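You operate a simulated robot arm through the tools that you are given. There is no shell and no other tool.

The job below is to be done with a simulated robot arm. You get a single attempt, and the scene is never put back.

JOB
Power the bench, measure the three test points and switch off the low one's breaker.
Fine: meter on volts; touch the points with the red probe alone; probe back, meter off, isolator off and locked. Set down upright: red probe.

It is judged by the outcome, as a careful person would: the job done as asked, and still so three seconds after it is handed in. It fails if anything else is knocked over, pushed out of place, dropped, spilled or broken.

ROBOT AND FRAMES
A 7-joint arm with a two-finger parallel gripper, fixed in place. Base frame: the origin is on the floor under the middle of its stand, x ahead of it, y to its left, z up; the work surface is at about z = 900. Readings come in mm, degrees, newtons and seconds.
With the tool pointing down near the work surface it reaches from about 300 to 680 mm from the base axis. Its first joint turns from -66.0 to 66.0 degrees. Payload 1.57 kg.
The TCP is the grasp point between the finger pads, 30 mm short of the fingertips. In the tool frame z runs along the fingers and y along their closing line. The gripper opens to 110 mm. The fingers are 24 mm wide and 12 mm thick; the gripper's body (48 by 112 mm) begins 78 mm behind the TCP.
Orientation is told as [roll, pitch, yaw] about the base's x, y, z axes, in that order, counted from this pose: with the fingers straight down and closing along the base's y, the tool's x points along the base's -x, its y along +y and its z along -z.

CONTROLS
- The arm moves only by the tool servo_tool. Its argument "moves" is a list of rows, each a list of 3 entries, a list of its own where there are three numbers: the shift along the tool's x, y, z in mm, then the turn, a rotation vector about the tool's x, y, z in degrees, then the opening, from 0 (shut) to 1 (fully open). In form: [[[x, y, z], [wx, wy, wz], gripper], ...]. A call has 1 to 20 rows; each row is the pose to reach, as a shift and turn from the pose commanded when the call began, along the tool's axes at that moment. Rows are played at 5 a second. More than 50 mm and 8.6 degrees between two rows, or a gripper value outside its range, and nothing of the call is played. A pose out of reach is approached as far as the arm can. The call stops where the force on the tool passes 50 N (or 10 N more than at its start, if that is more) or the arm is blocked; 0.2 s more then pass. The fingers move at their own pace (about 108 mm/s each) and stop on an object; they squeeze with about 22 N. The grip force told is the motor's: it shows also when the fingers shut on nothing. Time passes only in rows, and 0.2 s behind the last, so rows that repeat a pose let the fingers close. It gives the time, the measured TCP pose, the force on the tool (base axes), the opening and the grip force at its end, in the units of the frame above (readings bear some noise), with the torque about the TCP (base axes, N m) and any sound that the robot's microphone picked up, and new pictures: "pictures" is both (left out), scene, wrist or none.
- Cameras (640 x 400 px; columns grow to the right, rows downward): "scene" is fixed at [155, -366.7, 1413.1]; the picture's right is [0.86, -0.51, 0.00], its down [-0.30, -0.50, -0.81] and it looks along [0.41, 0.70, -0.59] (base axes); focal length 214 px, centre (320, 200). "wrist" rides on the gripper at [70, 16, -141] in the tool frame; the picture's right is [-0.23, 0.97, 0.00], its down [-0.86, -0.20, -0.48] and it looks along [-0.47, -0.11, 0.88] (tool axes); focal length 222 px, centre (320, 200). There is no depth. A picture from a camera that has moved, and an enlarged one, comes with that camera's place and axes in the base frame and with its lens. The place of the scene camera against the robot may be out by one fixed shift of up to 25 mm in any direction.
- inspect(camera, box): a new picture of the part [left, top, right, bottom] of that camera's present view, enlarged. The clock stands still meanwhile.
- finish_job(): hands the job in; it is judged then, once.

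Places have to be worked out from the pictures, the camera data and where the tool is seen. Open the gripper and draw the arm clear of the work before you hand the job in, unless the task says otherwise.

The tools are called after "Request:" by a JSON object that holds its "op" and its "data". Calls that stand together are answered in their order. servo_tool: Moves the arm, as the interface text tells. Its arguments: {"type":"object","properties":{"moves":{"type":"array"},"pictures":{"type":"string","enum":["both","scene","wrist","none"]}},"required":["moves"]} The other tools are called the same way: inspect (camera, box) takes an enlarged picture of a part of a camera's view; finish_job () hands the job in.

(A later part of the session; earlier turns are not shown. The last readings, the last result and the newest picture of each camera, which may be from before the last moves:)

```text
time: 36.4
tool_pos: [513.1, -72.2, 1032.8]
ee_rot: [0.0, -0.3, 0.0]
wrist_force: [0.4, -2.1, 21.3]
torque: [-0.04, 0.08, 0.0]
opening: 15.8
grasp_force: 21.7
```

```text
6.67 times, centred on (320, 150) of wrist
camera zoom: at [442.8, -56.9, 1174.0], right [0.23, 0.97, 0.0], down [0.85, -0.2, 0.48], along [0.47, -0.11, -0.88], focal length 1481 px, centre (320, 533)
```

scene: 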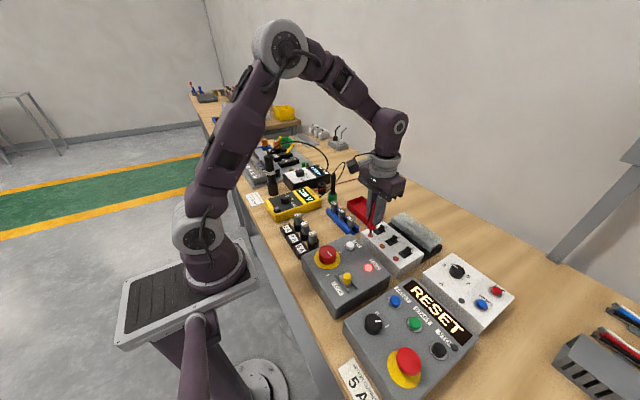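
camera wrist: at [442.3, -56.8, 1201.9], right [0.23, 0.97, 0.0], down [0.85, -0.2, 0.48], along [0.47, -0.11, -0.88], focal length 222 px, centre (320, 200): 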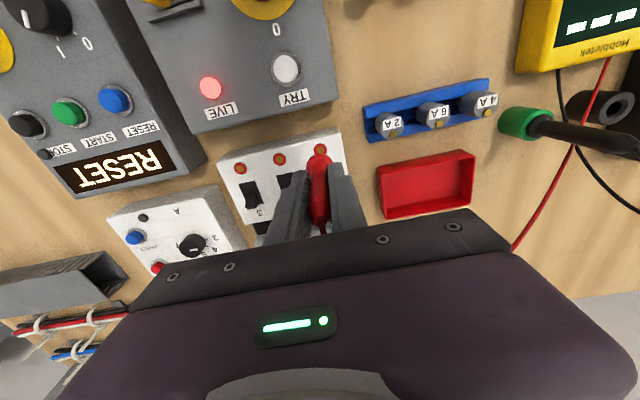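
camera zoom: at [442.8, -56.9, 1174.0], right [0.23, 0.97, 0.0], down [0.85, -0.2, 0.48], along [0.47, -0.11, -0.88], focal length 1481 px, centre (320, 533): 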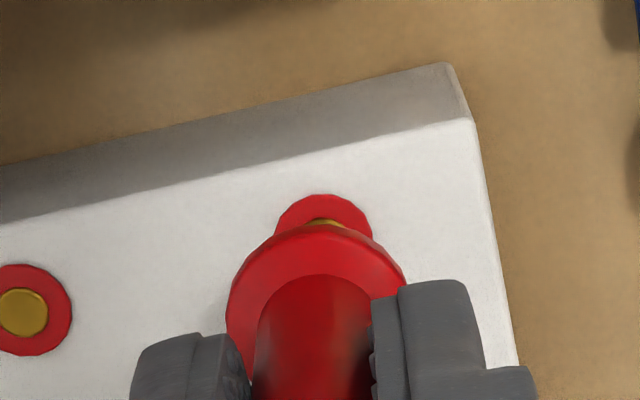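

TP1 reads 230 V (contact force 21 N). I lift off, step 48.7 mm along -y to TP2 and hover a few mm above to check.

Request:
{"op": "servo_tool", "data": {"moves": [[[0, 0, -6], [0, 0, 0], 0.0], [[0, 0, -18], [0, 0, 0], 0.0], [[0, -25, -20], [0, 0, 0], 0.0], [[0, -48.7, -20], [0, 0, 0], 0.0], [[0, -48.7, -12], [0, 0, 0], 0.0], [[0, -48.7, -5], [0, 0, 0], 0.0], [[0, -48.7, -5], [0, 0, 0], 0.0]], "pictures": "scene"}}

Request:
{"op": "inspect", "data": {"camera": "scene", "box": [372, 228, 392, 248]}}

Request:
{"op": "inspect", "data": {"camera": "wrist", "box": [280, 120, 360, 180]}}

Request:
{"op": "inspect", "data": {"camera": "scene", "box": [270, 180, 340, 220]}}

```text
time: 38.0
tool_pos: [513.8, -120.6, 1037.2]
ee_rot: [0.0, -0.2, 0.0]
wrist_force: [0.5, 0.7, 0.8]
torque: [0.02, 0.02, 0.0]
opening: 15.5
grasp_force: 21.7
```

scene: 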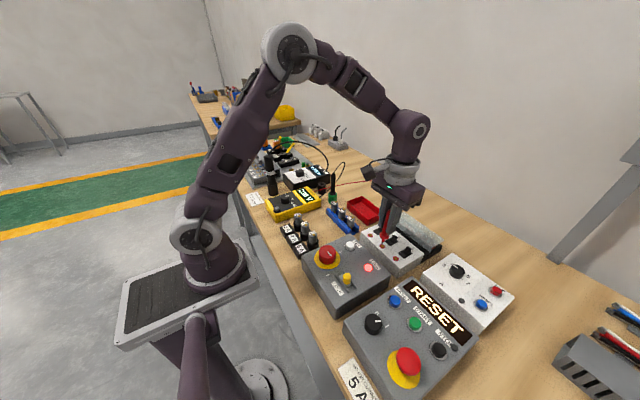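

```text
16.00 times, centred on (382, 238) of scene
camera zoom: at [155.0, -366.7, 1413.1], right [0.86, -0.51, 0.0], down [-0.3, -0.5, -0.81], along [0.41, 0.7, -0.59], focal length 3432 px, centre (-672, -408)
```

zoom: 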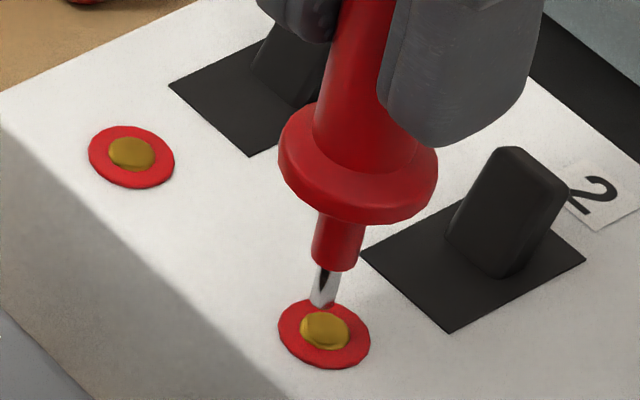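

```text
6.67 times, centred on (320, 150) of wrist
camera zoom: at [443.3, -105.2, 1180.0], right [0.23, 0.97, 0.0], down [0.85, -0.2, 0.48], along [0.47, -0.11, -0.88], focal length 1481 px, centre (320, 533)
```

zoom: 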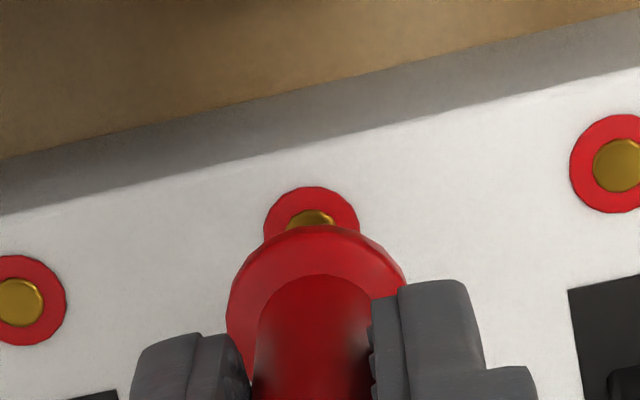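

```text
9.14 times, centred on (305, 200) of scene
camera zoom: at [155.0, -366.7, 1413.1], right [0.86, -0.51, 0.0], down [-0.3, -0.5, -0.81], along [0.41, 0.7, -0.59], focal length 1961 px, centre (457, 200)
```

zoom: 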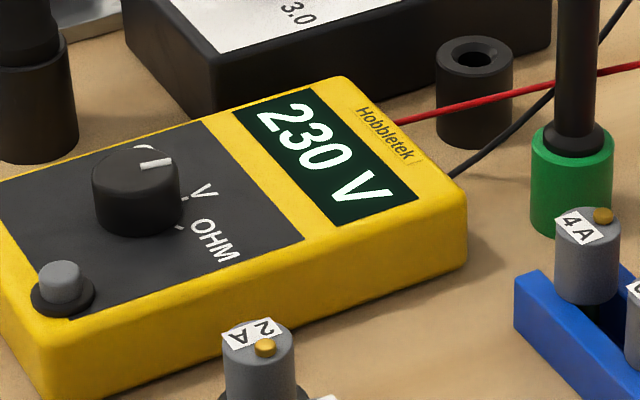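

The display holds the last value (230 V), so I rely on contact force for TP2. The wrist view shows TP2 about 1.7 mm further -y, so I correct and touch down to the same depth as before.

Request:
{"op": "servo_tool", "data": {"moves": [[[-0.5, -1.6, 2], [0, 0, 0], 0.0], [[-0.5, -1.6, 3.4], [0, 0, 0], 0.0], [[-0.5, -1.6, 4.2], [0, 0, 0], 0.0], [[-0.5, -1.6, 4.8], [0, 0, 0], 0.0], [[-0.5, -1.6, 4.8], [0, 0, 0], 0.0]], "pictures": "scene"}}

Request:
{"op": "inspect", "data": {"camera": "scene", "box": [372, 228, 392, 248]}}

Request:
{"op": "inspect", "data": {"camera": "scene", "box": [270, 180, 340, 220]}}

```text
time: 39.2
tool_pos: [513.7, -122.5, 1032.0]
ee_rot: [-0.1, -0.2, 0.0]
wrist_force: [-0.8, -0.3, -0.7]
torque: [0.04, -0.01, 0.0]
opening: 15.5
grasp_force: 22.0
```

scene: 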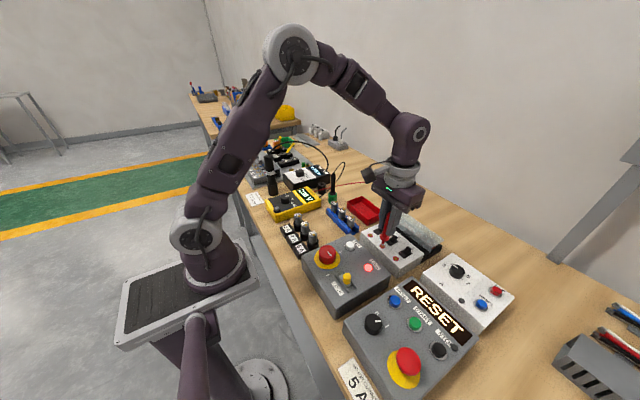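

```text
16.00 times, centred on (382, 238) of scene
camera zoom: at [155.0, -366.7, 1413.1], right [0.86, -0.51, 0.0], down [-0.3, -0.5, -0.81], along [0.41, 0.7, -0.59], focal length 3432 px, centre (-672, -408)
```

zoom: 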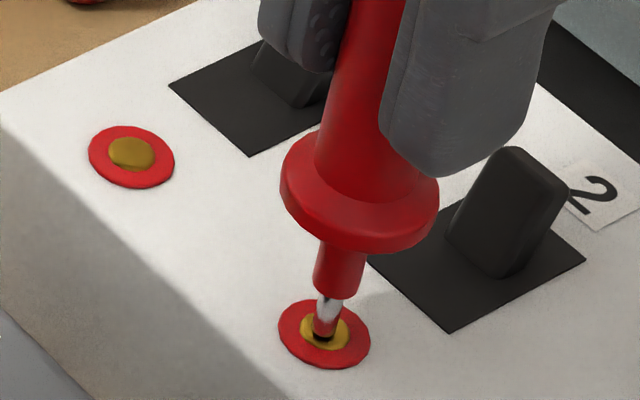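

```text
9.14 times, centred on (305, 200) of scene
camera zoom: at [155.0, -366.7, 1413.1], right [0.86, -0.51, 0.0], down [-0.3, -0.5, -0.81], along [0.41, 0.7, -0.59], focal length 1961 px, centre (457, 200)
```

zoom: 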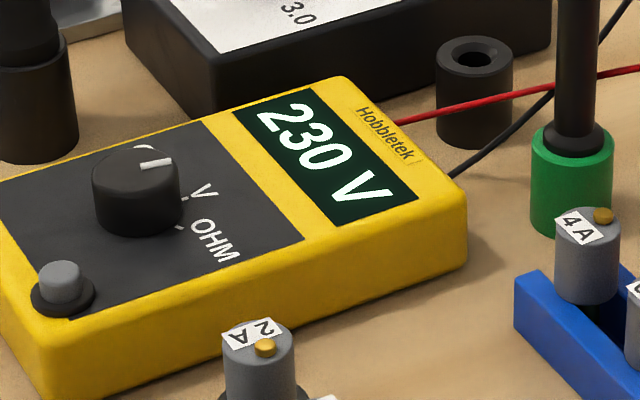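

No force yet, so not touching. I continue down in 0.5 mm steps.

Request:
{"op": "servo_tool", "data": {"moves": [[[0, 0, 0.5], [0, 0, 0], 0.0], [[0, 0, 1.0], [0, 0, 0], 0.0], [[0, 0, 1.4], [0, 0, 0], 0.0], [[0, 0, 1.4], [0, 0, 0], 0.0]], "pictures": "scene"}}

Request:
{"op": "inspect", "data": {"camera": "scene", "box": [270, 180, 340, 220]}}

```text
time: 40.2
tool_pos: [513.5, -122.2, 1031.7]
ee_rot: [0.0, -0.3, 0.0]
wrist_force: [-1.5, 1.0, 19.5]
torque: [0.08, 0.21, 0.0]
opening: 16.0
grasp_force: 22.3
```

scene: 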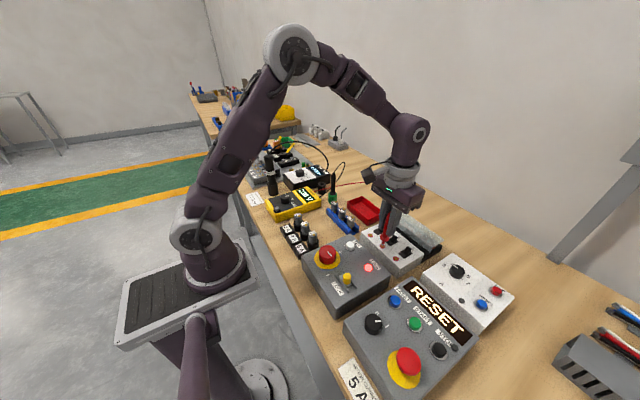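

```text
9.14 times, centred on (305, 200) of scene
camera zoom: at [154.6, -366.6, 1413.2], right [0.86, -0.51, 0.0], down [-0.3, -0.5, -0.81], along [0.41, 0.7, -0.59], focal length 1961 px, centre (457, 200)
```

zoom: 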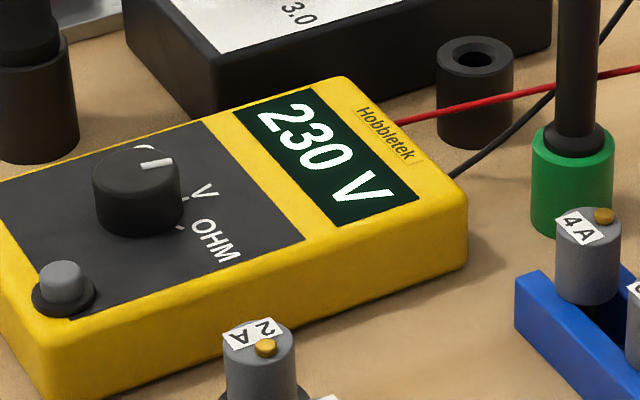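

TP2 is in firm contact (19.5 N) and reads 230 V. I hold a moment, lift, and step 50 mm to TP3.

Request:
{"op": "servo_tool", "data": {"moves": [[[0, 0, 0], [0, 0, 0], 0.0], [[0, 0, 0], [0, 0, 0], 0.0], [[0, 0, -6], [0, 0, 0], 0.0], [[0, 0, -18], [0, 0, 0], 0.0], [[0, -25, -20], [0, 0, 0], 0.0], [[0, -50, -20], [0, 0, 0], 0.0], [[0, -50, -12], [0, 0, 0], 0.0], [[0, -50, -6], [0, 0, 0], 0.0], [[0, -50, -6], [0, 0, 0], 0.0]], "pictures": "scene"}}

Request:
{"op": "inspect", "data": {"camera": "scene", "box": [386, 237, 406, 257]}}

Request:
{"op": "inspect", "data": {"camera": "wrist", "box": [280, 120, 360, 180]}}

Request:
{"op": "inspect", "data": {"camera": "scene", "box": [270, 180, 340, 220]}}

```text
time: 42.2
tool_pos: [514.1, -172.0, 1035.4]
ee_rot: [0.0, -0.3, 0.0]
wrist_force: [-0.1, -0.1, -0.1]
torque: [0.0, -0.02, -0.02]
opening: 15.7
grasp_force: 21.6
```

scene: 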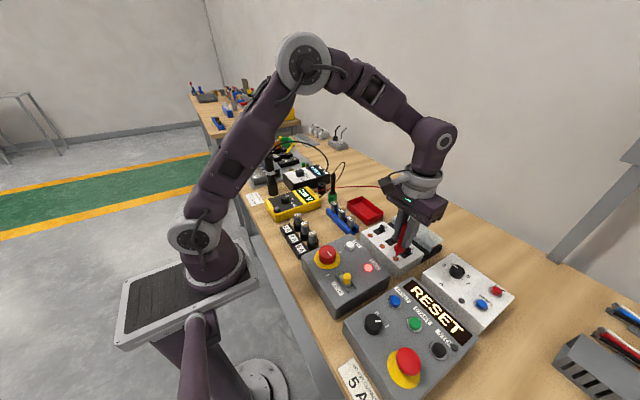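

```text
16.00 times, centred on (396, 247) of scene
camera zoom: at [155.0, -366.7, 1413.1], right [0.86, -0.51, 0.0], down [-0.3, -0.5, -0.81], along [0.41, 0.7, -0.59], focal length 3432 px, centre (-896, -552)
```

zoom: 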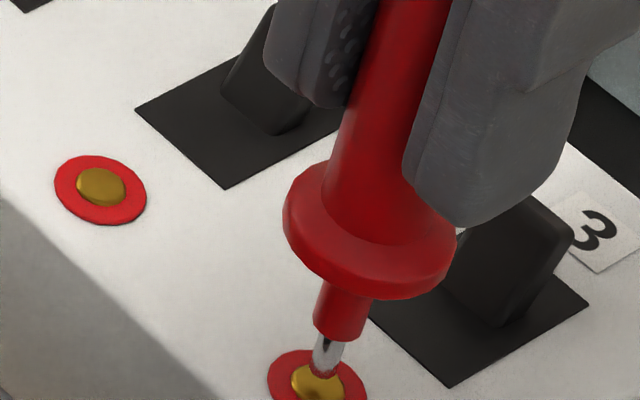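

```text
6.67 times, centred on (320, 150) of wrist
camera zoom: at [443.8, -156.8, 1177.5], right [0.23, 0.97, 0.0], down [0.85, -0.2, 0.48], along [0.47, -0.11, -0.88], focal length 1481 px, centre (320, 533)
```

zoom: 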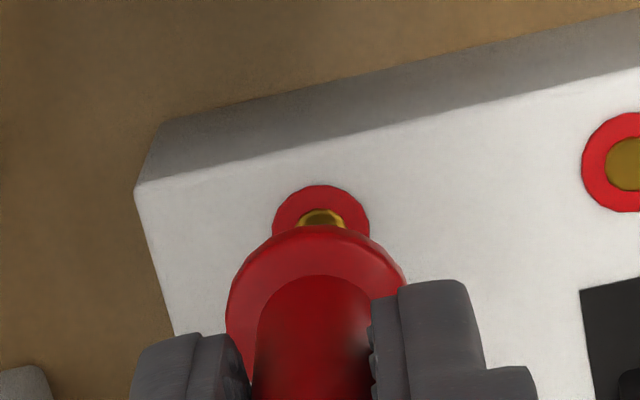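

```text
9.14 times, centred on (305, 200) of scene
camera zoom: at [155.0, -366.7, 1413.1], right [0.86, -0.51, 0.0], down [-0.3, -0.5, -0.81], along [0.41, 0.7, -0.59], focal length 1961 px, centre (457, 200)
```

zoom: 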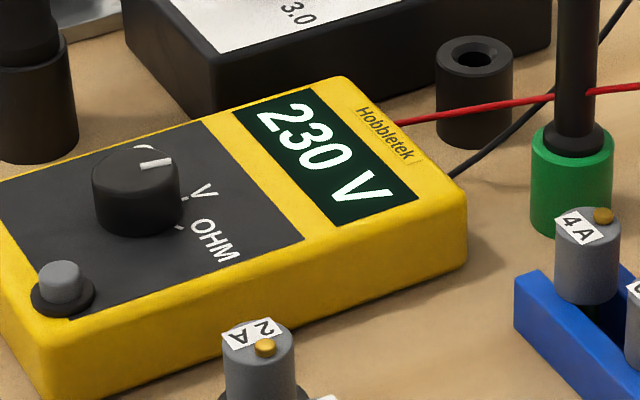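

TP3 is centred under the tip. I touch down in small steps.

Request:
{"op": "servo_tool", "data": {"moves": [[[0, 0, 2.5], [0, 0, 0], 0.0], [[0, 0, 4.2], [0, 0, 0], 0.0], [[0, 0, 5.0], [0, 0, 0], 0.0], [[0, 0, 5.6], [0, 0, 0], 0.0], [[0, 0, 6.0], [0, 0, 0], 0.0], [[0, 0, 6.0], [0, 0, 0], 0.0]], "pictures": "scene"}}

Request:
{"op": "inspect", "data": {"camera": "scene", "box": [386, 237, 406, 257]}}

Request:
{"op": "inspect", "data": {"camera": "scene", "box": [270, 180, 340, 220]}}

```text
time: 43.6
tool_pos: [514.2, -172.8, 1031.9]
ee_rot: [0.0, -0.2, -0.1]
wrist_force: [-4.5, 1.8, 15.8]
torque: [0.07, 0.36, -0.03]
opening: 16.0
grasp_force: 22.1
```

scene: 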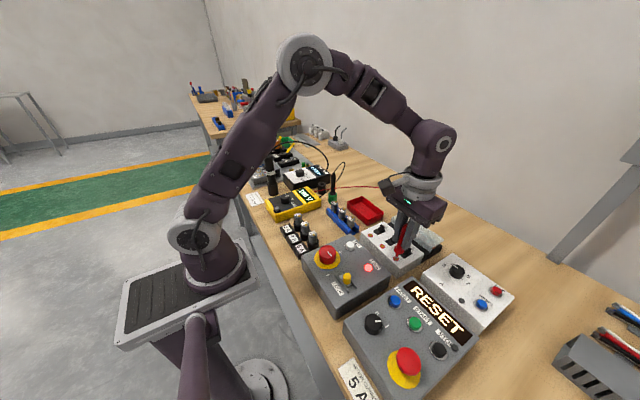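

```text
16.00 times, centred on (396, 247) of scene
camera zoom: at [154.6, -366.6, 1413.2], right [0.86, -0.51, 0.0], down [-0.3, -0.5, -0.81], along [0.41, 0.7, -0.59], focal length 3432 px, centre (-896, -552)
```

zoom: 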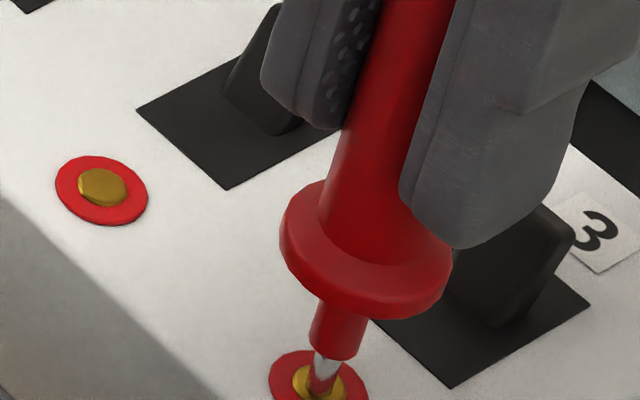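

```text
9.14 times, centred on (305, 200) of scene
camera zoom: at [154.6, -366.6, 1413.2], right [0.86, -0.51, 0.0], down [-0.3, -0.5, -0.81], along [0.41, 0.7, -0.59], focal length 1961 px, centre (457, 200)
```

zoom: 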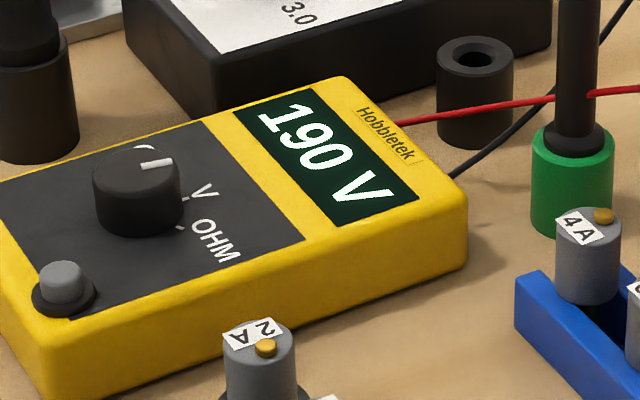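

TP3 reads 190 V: it's the low one, so breaker 3. Since TP2's value equalled the held reading, I re-touch TP2 on the way back; the display should change from 190 to 230.

Request:
{"op": "servo_tool", "data": {"moves": [[[0, 0, -6], [0, 0, 0], 0.0], [[0, 0, -18], [0, 0, 0], 0.0], [[0, 25, -20], [0, 0, 0], 0.0], [[0, 50, -20], [0, 0, 0], 0.0], [[0, 50, -12], [0, 0, 0], 0.0], [[0, 50, -5], [0, 0, 0], 0.0], [[0, 50, -2.5], [0, 0, 0], 0.0], [[0, 50, -1.2], [0, 0, 0], 0.0], [[0, 50, -0.4], [0, 0, 0], 0.0], [[0, 50, 0.2], [0, 0, 0], 0.0], [[0, 50, 0.2], [0, 0, 0], 0.0]], "pictures": "scene"}}

Request:
{"op": "inspect", "data": {"camera": "scene", "box": [270, 180, 340, 220]}}

Request:
{"op": "inspect", "data": {"camera": "scene", "box": [372, 228, 392, 248]}}

```text
time: 46.0
tool_pos: [512.5, -123.1, 1031.3]
ee_rot: [0.0, -0.4, -0.1]
wrist_force: [-3.0, 0.5, 19.8]
torque: [0.03, 0.23, 0.01]
opening: 15.6
grasp_force: 22.0
```

scene: 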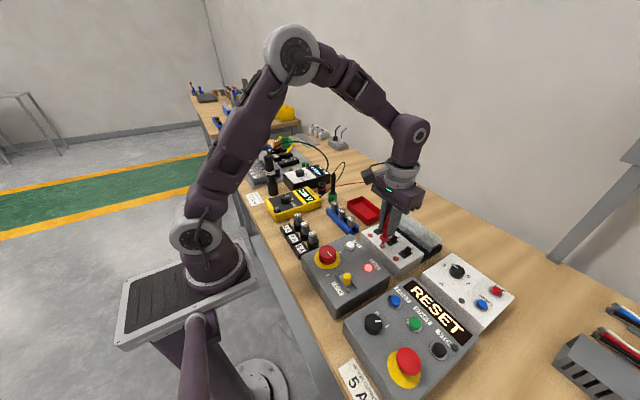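

```text
9.14 times, centred on (305, 200) of scene
camera zoom: at [154.6, -366.6, 1413.2], right [0.86, -0.51, 0.0], down [-0.3, -0.5, -0.81], along [0.41, 0.7, -0.59], focal length 1961 px, centre (457, 200)
```

zoom: 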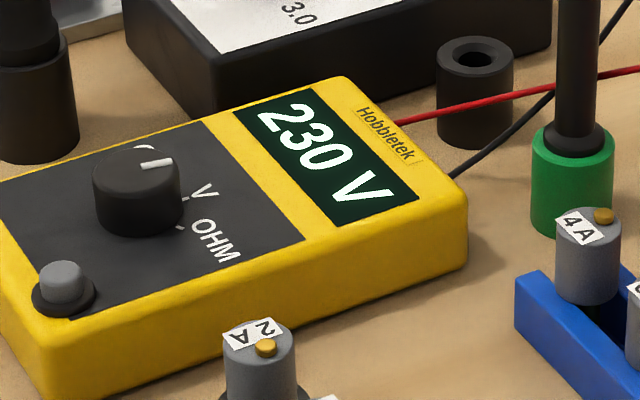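

```text
16.00 times, centred on (382, 238) of scene
camera zoom: at [154.6, -366.6, 1413.2], right [0.86, -0.51, 0.0], down [-0.3, -0.5, -0.81], along [0.41, 0.7, -0.59], focal length 3432 px, centre (-672, -408)
```

zoom: 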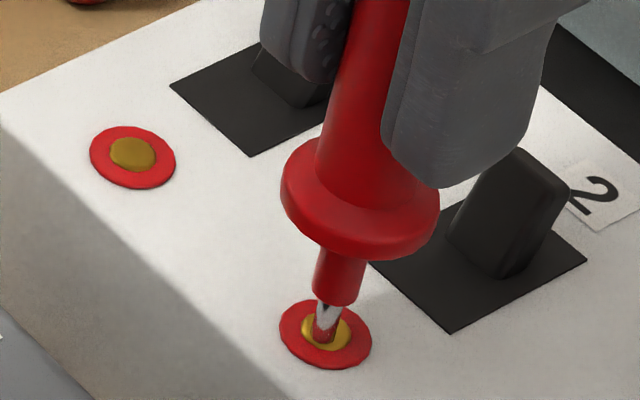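

TP2 re-confirmed at 230 V, so circuit 3 (190 V) is the low one. I lift off and carry the probe back along the same route to above its holder.

Request:
{"op": "servo_tool", "data": {"moves": [[[0, 0, -10], [0, 0, 0], 0.0], [[0, 0, -35], [0, 0, 0], 0.0], [[0, 0, -75], [0, 0, 0], 0.0], [[20, 20, -110], [0, 0, 0], 0.0], [[50, 50, -118], [0, 0, 0], 0.0], [[68, 90, -118], [0, 0, 0], 0.0], [[69, 135, -118], [0, 0, 0], 0.0], [[69, 180, -118], [0, 0, 0], 0.0], [[69, 225, -118], [0, 0, 0], 0.0], [[69, 270, -118], [0, 0, 0], 0.0], [[69, 315, -118], [0, 0, 0], 0.0], [[60, 355, -118], [0, 0, 0], 0.0], [[30, 375, -118], [0, 0, 0], 0.0], [[-5, 377.3, -118], [0, 0, 0], 0.0], [[-31.3, 377.3, -118], [0, 0, 0], 0.0], [[-31.3, 377.3, -84], [0, 0, 0], 0.0], [[-31.3, 377.3, -84], [0, 0, 0], 0.0]], "pictures": "both"}}

Request:
{"op": "inspect", "data": {"camera": "wrist", "box": [240, 100, 400, 230]}}

Request:
{"op": "inspect", "data": {"camera": "scene", "box": [290, 130, 350, 200]}}

```text
time: 49.6
tool_pos: [544.4, 254.6, 1117.0]
ee_rot: [0.0, -0.3, 0.0]
wrist_force: [-0.1, -0.2, -0.6]
torque: [0.01, 0.0, -0.01]
opening: 15.7
grasp_force: 22.1
camera wrist: at [473.5, 270.3, 1257.2], right [0.23, 0.97, 0.0], down [0.85, -0.2, 0.48], along [0.47, -0.11, -0.88], focal length 222 px, centre (320, 200)
```

scene: 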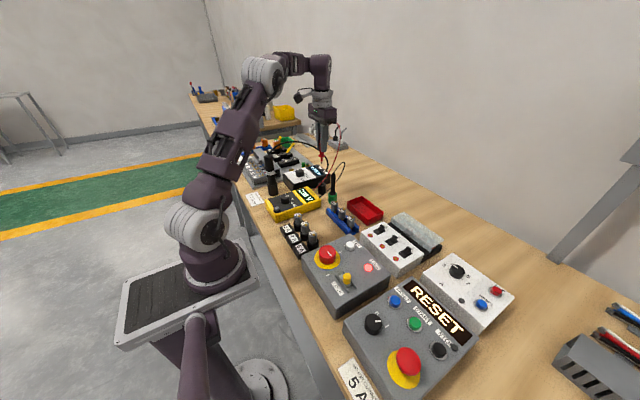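
wrist: 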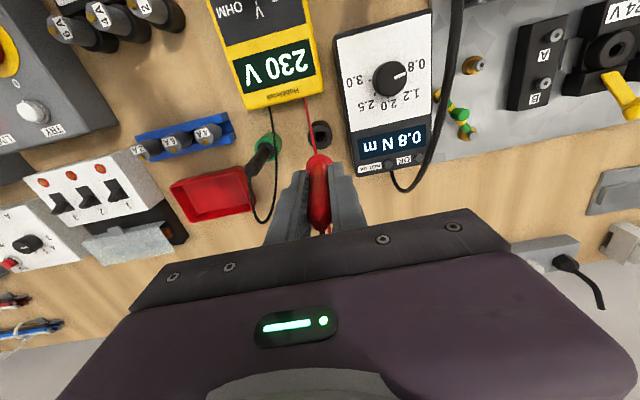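

```text
3.08 times, centred on (320, 165) of wrist
camera zoom: at [473.5, 270.3, 1257.2], right [0.23, 0.97, 0.0], down [0.85, -0.2, 0.48], along [0.47, -0.11, -0.88], focal length 684 px, centre (320, 308)
```

zoom: 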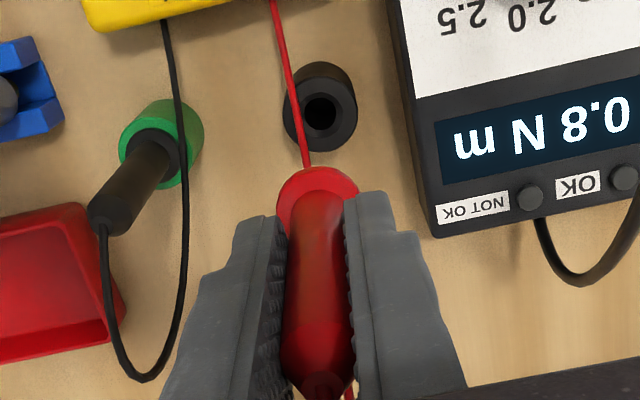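

```text
5.71 times, centred on (320, 165) of scene
camera zoom: at [155.0, -366.7, 1413.1], right [0.86, -0.51, 0.0], down [-0.3, -0.5, -0.81], along [0.41, 0.7, -0.59], focal length 1226 px, centre (320, 400)
```

zoom: 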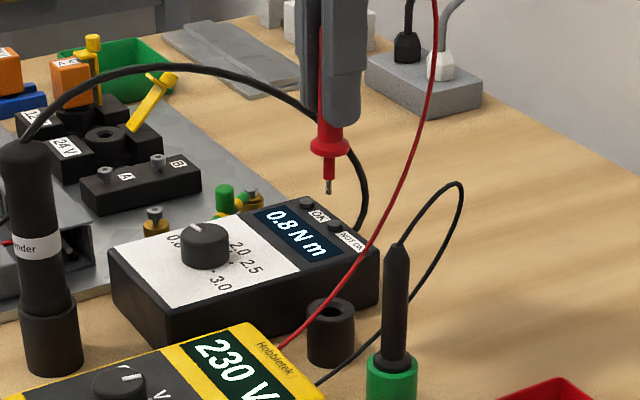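

Position matches the lift-off view and the tip lines up with the holder bore. I lower slowly toward the bore and check before insertion.

Request:
{"op": "servo_tool", "data": {"moves": [[[0, 0, 25], [0, 0, 0], 0.0], [[0, 0, 50], [0, 0, 0], 0.0], [[0, 0, 70], [0, 0, 0], 0.0], [[0, 0, 78], [0, 0, 0], 0.0], [[0, 0, 78], [0, 0, 0], 0.0]], "pictures": "both"}}

Request:
{"op": "inspect", "data": {"camera": "wrist", "box": [270, 110, 370, 200]}}

Request:
{"op": "inspect", "data": {"camera": "scene", "box": [300, 160, 340, 200]}}

```text
time: 50.8
tool_pos: [542.8, 254.0, 1036.8]
ee_rot: [0.0, -0.2, 0.0]
wrist_force: [0.8, -0.7, -1.0]
torque: [0.02, 0.02, 0.03]
opening: 15.7
grasp_force: 22.0
camera wrist: at [473.4, 270.0, 1178.2], right [0.23, 0.97, 0.0], down [0.85, -0.2, 0.48], along [0.47, -0.11, -0.88], focal length 222 px, centre (320, 200)
```

scene: 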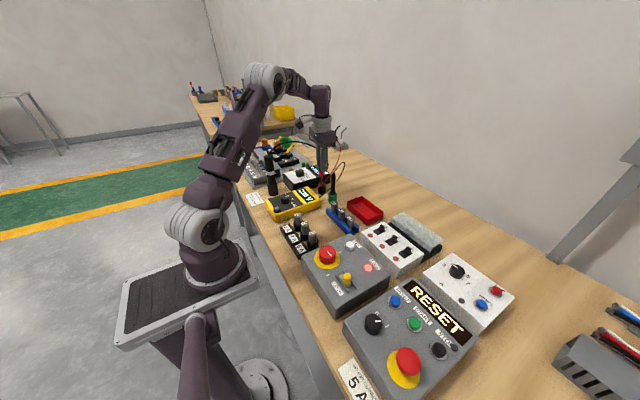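
wrist: 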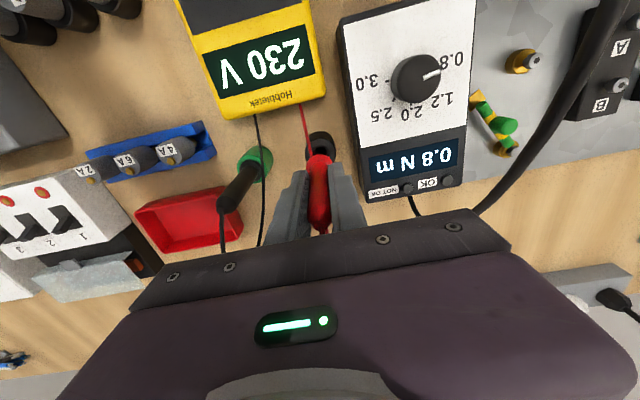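

```text
4.44 times, centred on (320, 155) of wrist
camera zoom: at [473.4, 270.0, 1178.2], right [0.23, 0.97, 0.0], down [0.85, -0.2, 0.48], along [0.47, -0.11, -0.88], focal length 987 px, centre (320, 400)
```

zoom: 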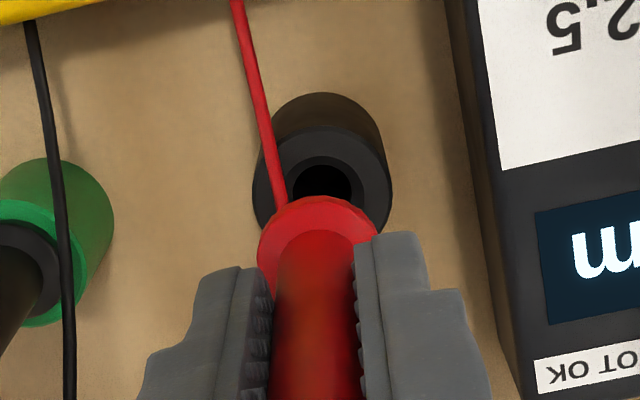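

```text
10.00 times, centred on (320, 180) of scene
camera zoom: at [155.0, -366.7, 1413.1], right [0.86, -0.51, 0.0], down [-0.3, -0.5, -0.81], along [0.41, 0.7, -0.59], focal length 2145 px, centre (320, 400)
```

zoom: 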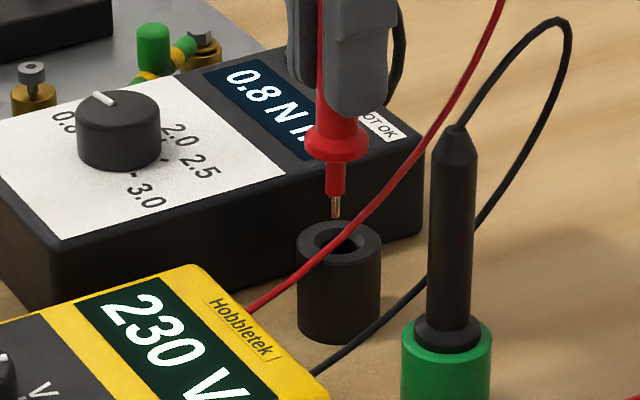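

The tip is about 5 mm above the bore; the bore centre looks about 1.8 mm further +x and 0.6 mm +y. I correct for that and start the insertion gently.

Request:
{"op": "servo_tool", "data": {"moves": [[[-1.8, 0.6, 0], [0, 0, 0], 0.0], [[-1.8, 0.6, 4], [0, 0, 0], 0.0], [[-1.8, 0.6, 8], [0, 0, 0], 0.0], [[-1.8, 0.6, 12], [0, 0, 0], 0.0], [[-1.8, 0.6, 12], [0, 0, 0], 0.0]], "pictures": "both"}}

Request:
{"op": "inspect", "data": {"camera": "wrist", "box": [270, 110, 370, 200]}}

Request:
{"op": "inspect", "data": {"camera": "scene", "box": [300, 160, 340, 200]}}

```text
time: 52.0
tool_pos: [546.7, 253.9, 1025.9]
ee_rot: [0.0, -0.2, 0.0]
wrist_force: [0.3, 0.5, -0.4]
torque: [0.0, -0.01, 0.0]
opening: 15.7
grasp_force: 22.0
camera wrist: at [476.2, 270.5, 1167.1], right [0.23, 0.97, 0.0], down [0.85, -0.2, 0.48], along [0.47, -0.11, -0.88], focal length 222 px, centre (320, 200)
```

scene: 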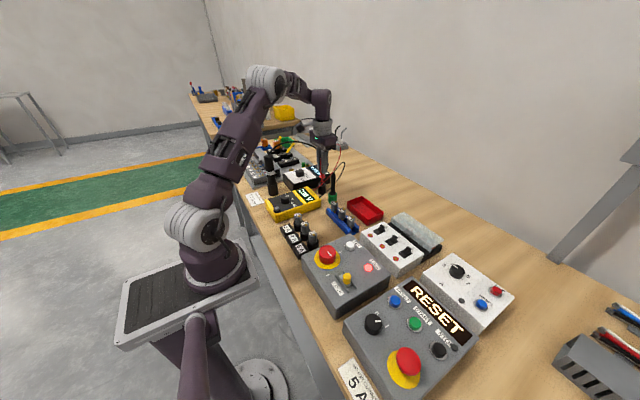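
wrist: 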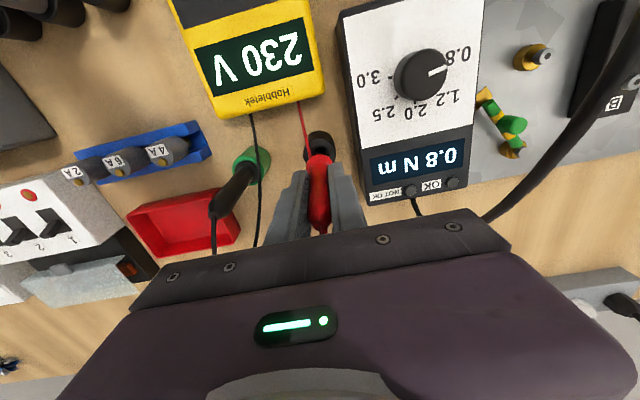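

```text
4.44 times, centred on (320, 155) of wrist
camera zoom: at [476.2, 270.5, 1167.1], right [0.23, 0.97, 0.0], down [0.85, -0.2, 0.48], along [0.47, -0.11, -0.88], focal length 987 px, centre (320, 400)
```

zoom: 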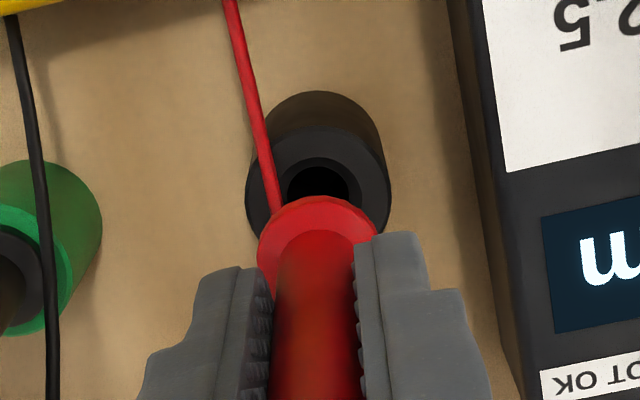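

```text
10.00 times, centred on (320, 180) of scene
camera zoom: at [155.0, -366.7, 1413.1], right [0.86, -0.51, 0.0], down [-0.3, -0.5, -0.81], along [0.41, 0.7, -0.59], focal length 2145 px, centre (320, 400)
```

zoom: 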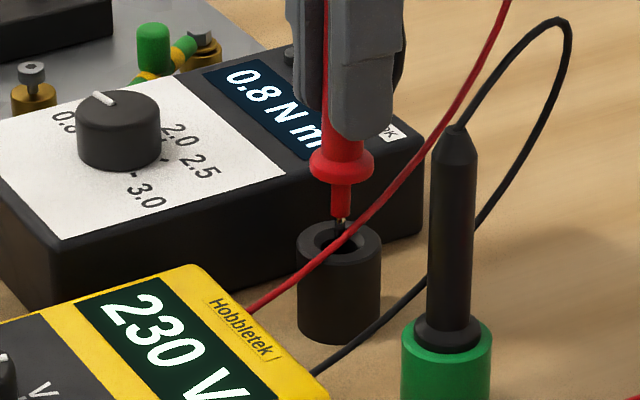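

The tip is now in the bore, centred in both views. I continue down until just before the flange seats.

Request:
{"op": "servo_tool", "data": {"moves": [[[0, 0, 6], [0, 0, 0], 0.0], [[0, 0, 12], [0, 0, 0], 0.0], [[0, 0, 18], [0, 0, 0], 0.0], [[0, 0, 23], [0, 0, 0], 0.0], [[0, 0, 27], [0, 0, 0], 0.0], [[0, 0, 27], [0, 0, 0], 0.0]], "pictures": "both"}}

Request:
{"op": "inspect", "data": {"camera": "wrist", "box": [270, 110, 370, 200]}}

Request:
{"op": "inspect", "data": {"camera": "scene", "box": [300, 160, 340, 200]}}

```text
time: 53.4
tool_pos: [545.8, 256.2, 998.4]
ee_rot: [0.0, -0.1, 0.0]
wrist_force: [0.7, 0.2, -0.6]
torque: [-0.03, 0.05, -0.01]
opening: 15.4
grasp_force: 21.9
camera wrist: at [476.6, 271.3, 1140.3], right [0.23, 0.97, 0.0], down [0.85, -0.2, 0.48], along [0.47, -0.11, -0.88], focal length 222 px, centre (320, 200)
```

scene: 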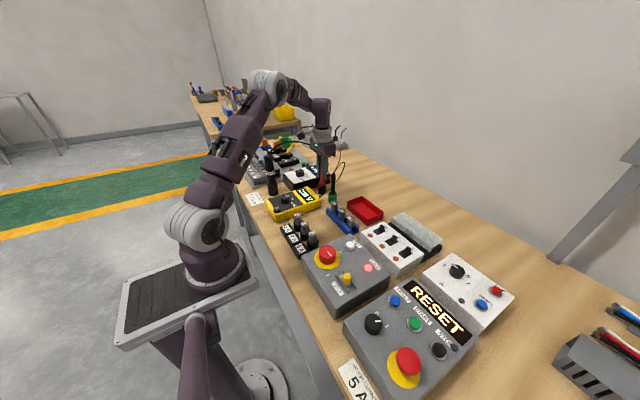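
wrist: 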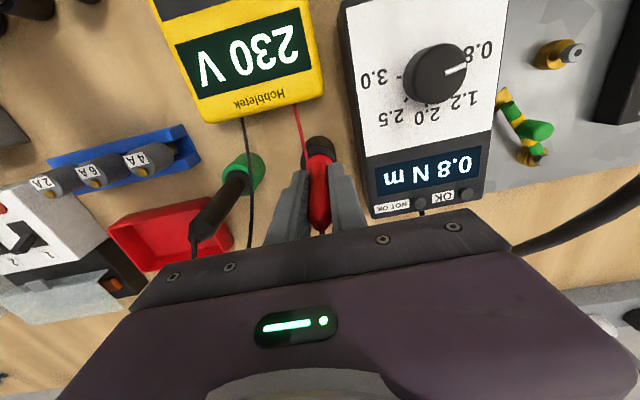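

```text
4.44 times, centred on (320, 155) of wrist
camera zoom: at [476.6, 271.3, 1140.3], right [0.23, 0.97, 0.0], down [0.85, -0.2, 0.48], along [0.47, -0.11, -0.88], focal length 987 px, centre (320, 400)
```

zoom: 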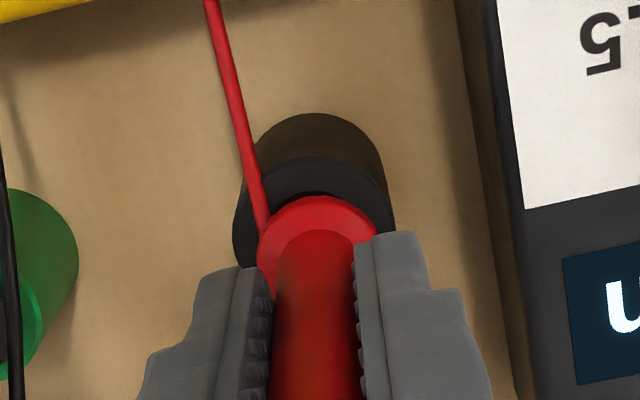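

```text
10.00 times, centred on (320, 180) of scene
camera zoom: at [155.0, -366.7, 1413.1], right [0.86, -0.51, 0.0], down [-0.3, -0.5, -0.81], along [0.41, 0.7, -0.59], focal length 2145 px, centre (320, 400)
```

zoom: 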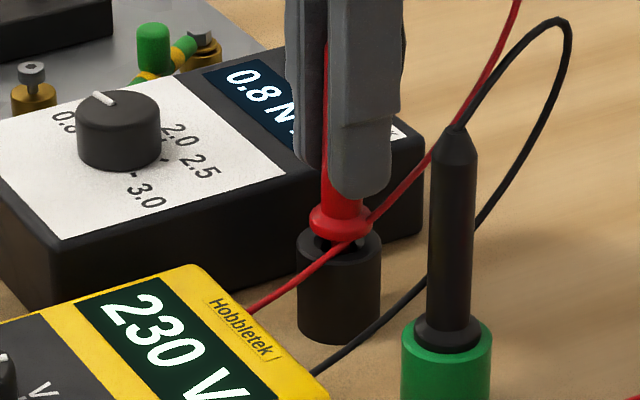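

The flange is still a few mm above the holder rim (the probe slid up slightly in the grip while probing). I lower in 1 mm steps until it seats.

Request:
{"op": "servo_tool", "data": {"moves": [[[0, 0, 1.5], [0, 0, 0], 0.0], [[0, 0, 3], [0, 0, 0], 0.0], [[0, 0, 4], [0, 0, 0], 0.0], [[0, 0, 5], [0, 0, 0], 0.0], [[0, 0, 5], [0, 0, 0], 0.0]], "pictures": "scene"}}

Request:
{"op": "inspect", "data": {"camera": "scene", "box": [300, 160, 340, 200]}}

Request:
{"op": "inspect", "data": {"camera": "wrist", "box": [270, 110, 370, 200]}}

```text
time: 54.6
tool_pos: [547.4, 254.5, 993.6]
ee_rot: [0.0, -0.2, 0.0]
wrist_force: [-0.1, -0.4, -0.5]
torque: [0.01, -0.01, -0.01]
opening: 15.8
grasp_force: 22.4
```

scene: 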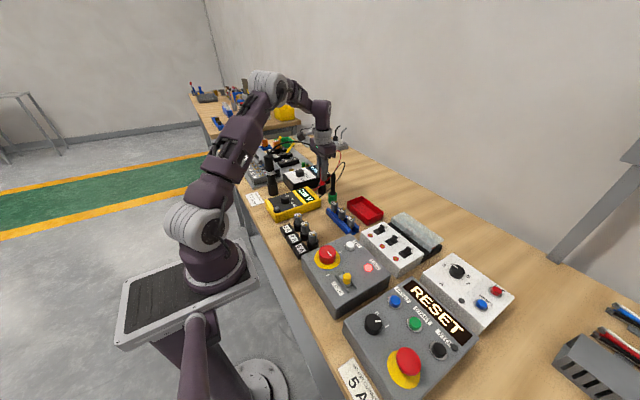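

```text
10.00 times, centred on (320, 180) of scene
camera zoom: at [155.0, -366.7, 1413.1], right [0.86, -0.51, 0.0], down [-0.3, -0.5, -0.81], along [0.41, 0.7, -0.59], focal length 2145 px, centre (320, 400)
```

zoom: 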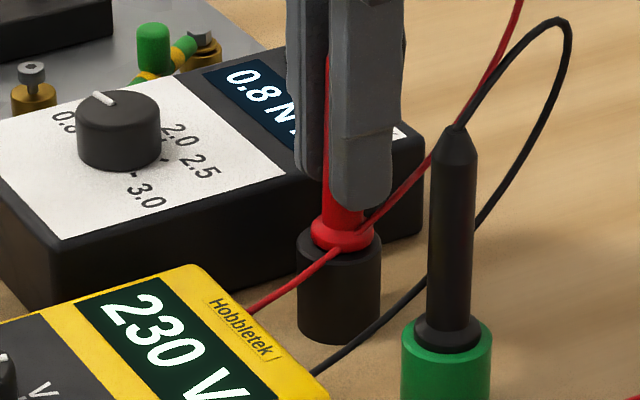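

```text
4.44 times, centred on (320, 155) of wrist
camera zoom: at [476.8, 270.9, 1135.1], right [0.23, 0.97, 0.0], down [0.85, -0.2, 0.48], along [0.47, -0.11, -0.88], focal length 987 px, centre (320, 400)
```

zoom: 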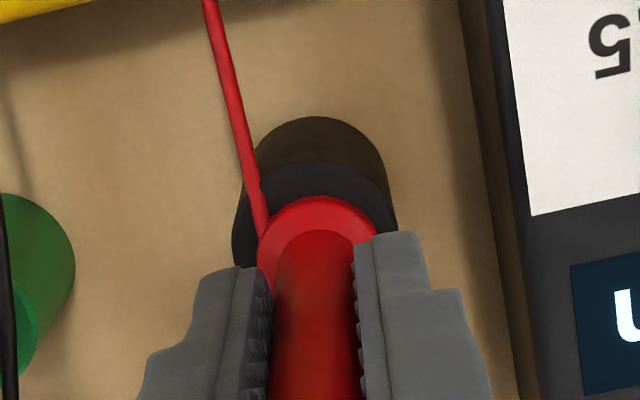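

Nearly seated, still no force. I lower a little further.

Request:
{"op": "servo_tool", "data": {"moves": [[[0, 0, 0.8], [0, 0, 0], 0.0], [[0, 0, 1.6], [0, 0, 0], 0.0], [[0, 0, 2.4], [0, 0, 0], 0.0], [[0, 0, 2.4], [0, 0, 0], 0.0]], "pictures": "none"}}

Request:
{"op": "inspect", "data": {"camera": "scene", "box": [300, 160, 340, 200]}}

```text
time: 55.6
tool_pos: [547.1, 255.6, 991.7]
ee_rot: [0.1, -0.2, 0.0]
wrist_force: [-3.3, 0.0, 14.5]
torque: [-0.03, 0.07, 0.02]
opening: 15.9
grasp_force: 22.2
```

```text
10.00 times, centred on (320, 180) of scene
camera zoom: at [154.6, -366.8, 1413.1], right [0.86, -0.51, 0.0], down [-0.3, -0.5, -0.81], along [0.41, 0.7, -0.59], focal length 2145 px, centre (320, 400)
```

zoom: 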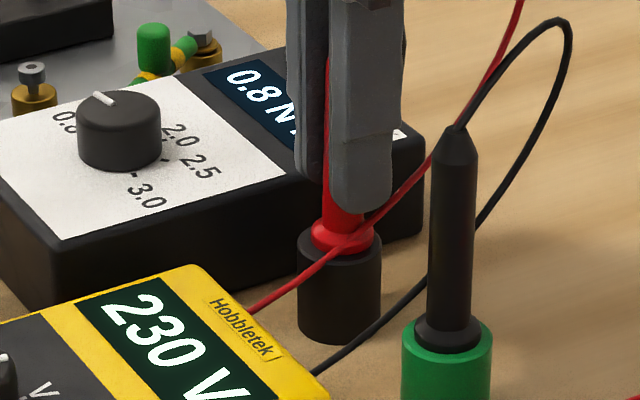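

Flange is seated (14.5 N). I ease up 0.7 mm, then open the fingers.

Request:
{"op": "servo_tool", "data": {"moves": [[[0, 0, -0.7], [0, 0, 0], 0.0], [[0, 0, -0.7], [0, 0, 0], 0.1], [[0, 0, -0.7], [0, 0, 0], 0.2], [[0, 0, -0.7], [0, 0, 0], 0.36], [[0, 0, -0.7], [0, 0, 0], 0.36], [[0, 0, -0.7], [0, 0, 0], 0.36]], "pictures": "both"}}

Request:
{"op": "inspect", "data": {"camera": "scene", "box": [300, 150, 340, 200]}}

Request:
{"op": "inspect", "data": {"camera": "wrist", "box": [240, 100, 400, 230]}}

```text
time: 57.0
tool_pos: [546.5, 255.7, 991.0]
ee_rot: [0.0, -0.2, 0.0]
wrist_force: [0.4, 0.0, 0.0]
torque: [0.0, 0.03, -0.01]
opening: 39.6
grasp_force: 0.1
camera wrist: at [476.8, 271.3, 1132.9], right [0.23, 0.97, 0.0], down [0.85, -0.2, 0.48], along [0.47, -0.11, -0.88], focal length 222 px, centre (320, 200)
```

scene: 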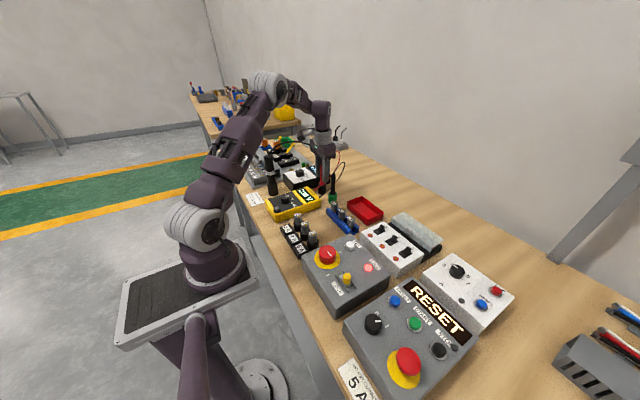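
wrist: 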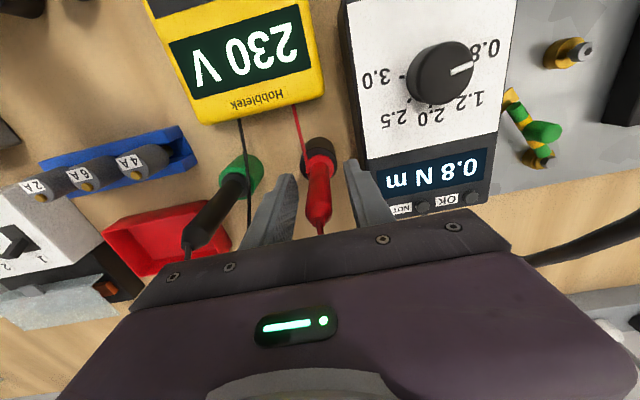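

```text
8.00 times, centred on (320, 175) of scene
camera zoom: at [155.0, -366.7, 1413.1], right [0.86, -0.51, 0.0], down [-0.3, -0.5, -0.81], along [0.41, 0.7, -0.59], focal length 1716 px, centre (320, 400)
```

zoom: 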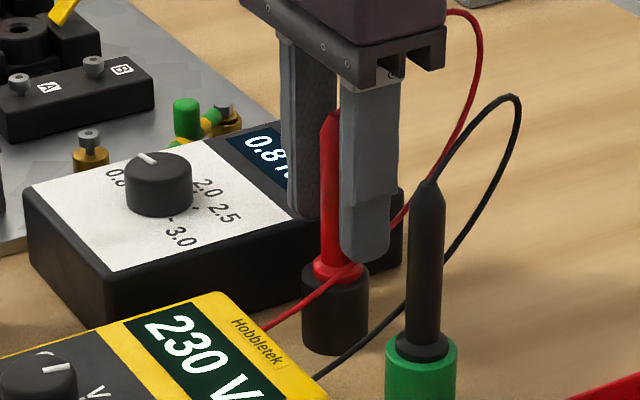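

```text
3.08 times, centred on (320, 165) of wrist
camera zoom: at [476.8, 271.3, 1132.9], right [0.23, 0.97, 0.0], down [0.85, -0.2, 0.48], along [0.47, -0.11, -0.88], focal length 684 px, centre (320, 308)
```

zoom: 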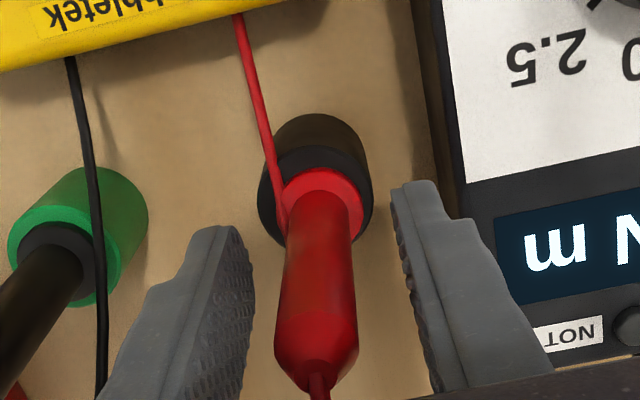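

The red probe stands upright in its holder. I rise straight off it, then travel high over to breaker 3 with the fingers closing, and look down at the lever.

Request:
{"op": "servo_tool", "data": {"moves": [[[0, 0, -15], [0, 0, 0], 0.36], [[0, 0, -50], [0, 0, 0], 0.36], [[0, 0, -90], [0, 0, 0], 0.36], [[0, 0, -130], [0, 0, 0], 0.36], [[0, 0, -159], [0, 0, 0], 0.36], [[-2, -40, -159], [0, 0, 0], 0.2], [[-4, -82, -159], [0, 0, 0], 0.0], [[-6, -125, -159], [0, 0, 0], 0.0], [[-8, -168, -159], [0, 0, 0], 0.0], [[-10, -211, -159], [0, 0, 0], 0.0], [[-11, -254, -159], [0, 0, 0], 0.0], [[-12, -297, -159], [0, 0, 0], 0.0], [[-13, -340, -159], [0, 0, 0], 0.0], [[-14, -383, -159], [0, 0, 0], 0.0], [[-15, -426, -159], [0, 0, 0], 0.0], [[-15, -426, -120], [0, 0, 0], 0.0], [[-15, -426, -85], [0, 0, 0], 0.0], [[-15, -426, -85], [0, 0, 0], 0.0]], "pictures": "both"}}

Request:
{"op": "inspect", "data": {"camera": "wrist", "box": [240, 90, 400, 220]}}

Request:
{"op": "inspect", "data": {"camera": "scene", "box": [370, 215, 440, 275]}}

Request:
{"op": "inspect", "data": {"camera": "scene", "box": [290, 150, 350, 200]}}

```text
time: 60.8
tool_pos: [559.5, -173.3, 1078.1]
ee_rot: [0.0, -0.2, 0.1]
wrist_force: [-0.7, -0.2, 0.3]
torque: [0.0, 0.0, 0.02]
opening: 0.1
grasp_force: 21.2
camera wrist: at [490.1, -156.4, 1219.4], right [0.23, 0.97, 0.0], down [0.85, -0.2, 0.48], along [0.47, -0.11, -0.88], focal length 222 px, centre (320, 200)
```

scene: 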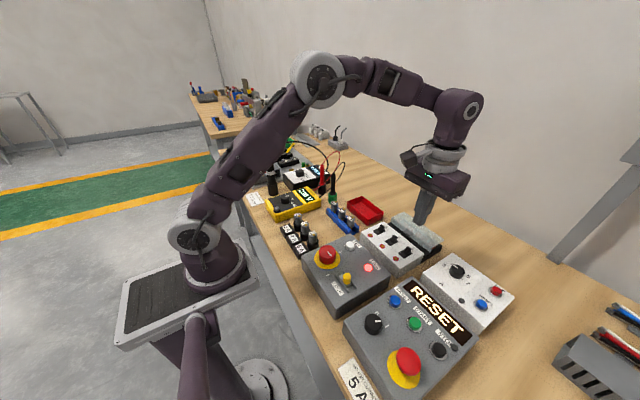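
wrist: 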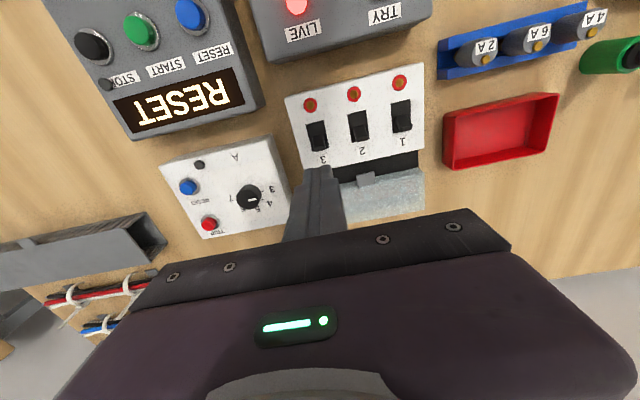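

```text
3.08 times, centred on (320, 155) of wrist
camera zoom: at [490.1, -156.4, 1219.4], right [0.23, 0.97, 0.0], down [0.85, -0.2, 0.48], along [0.47, -0.11, -0.88], focal length 684 px, centre (320, 338)
```

zoom: 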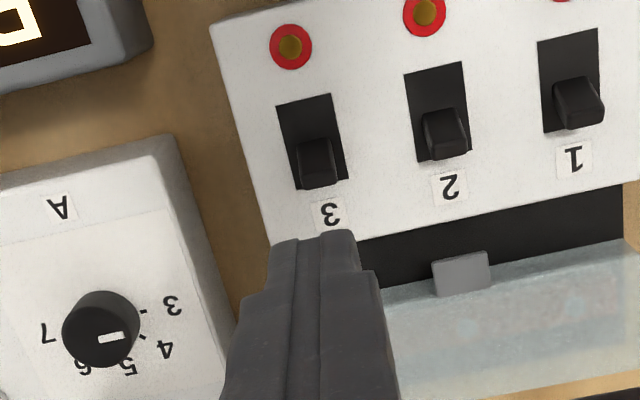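

```text
6.67 times, centred on (405, 245) of scene
camera zoom: at [155.0, -366.7, 1413.1], right [0.86, -0.51, 0.0], down [-0.3, -0.5, -0.81], along [0.41, 0.7, -0.59], focal length 1430 px, centre (-247, -100)
```

zoom: 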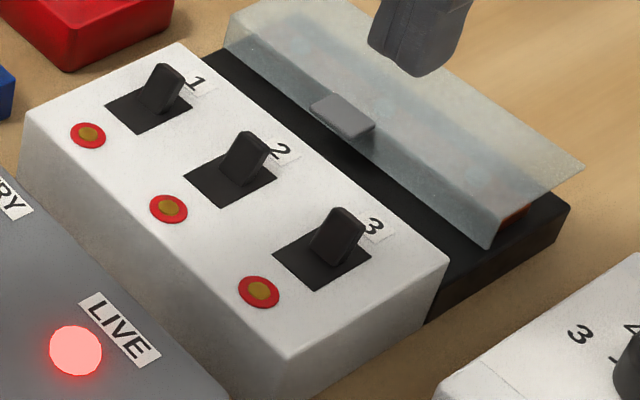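

```text
8.00 times, centred on (320, 175) of scene
camera zoom: at [155.0, -366.7, 1413.1], right [0.86, -0.51, 0.0], down [-0.3, -0.5, -0.81], along [0.41, 0.7, -0.59], focal length 1716 px, centre (320, 400)
```

zoom: 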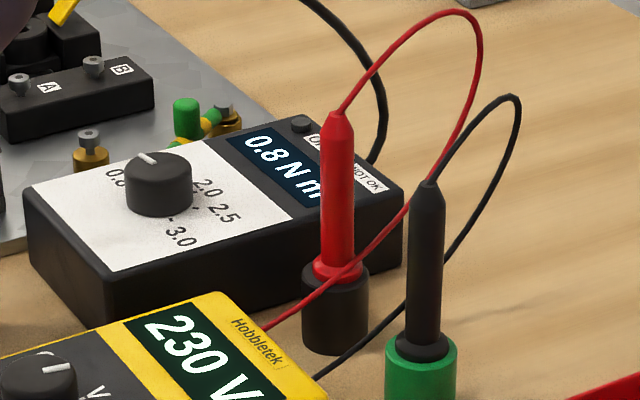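

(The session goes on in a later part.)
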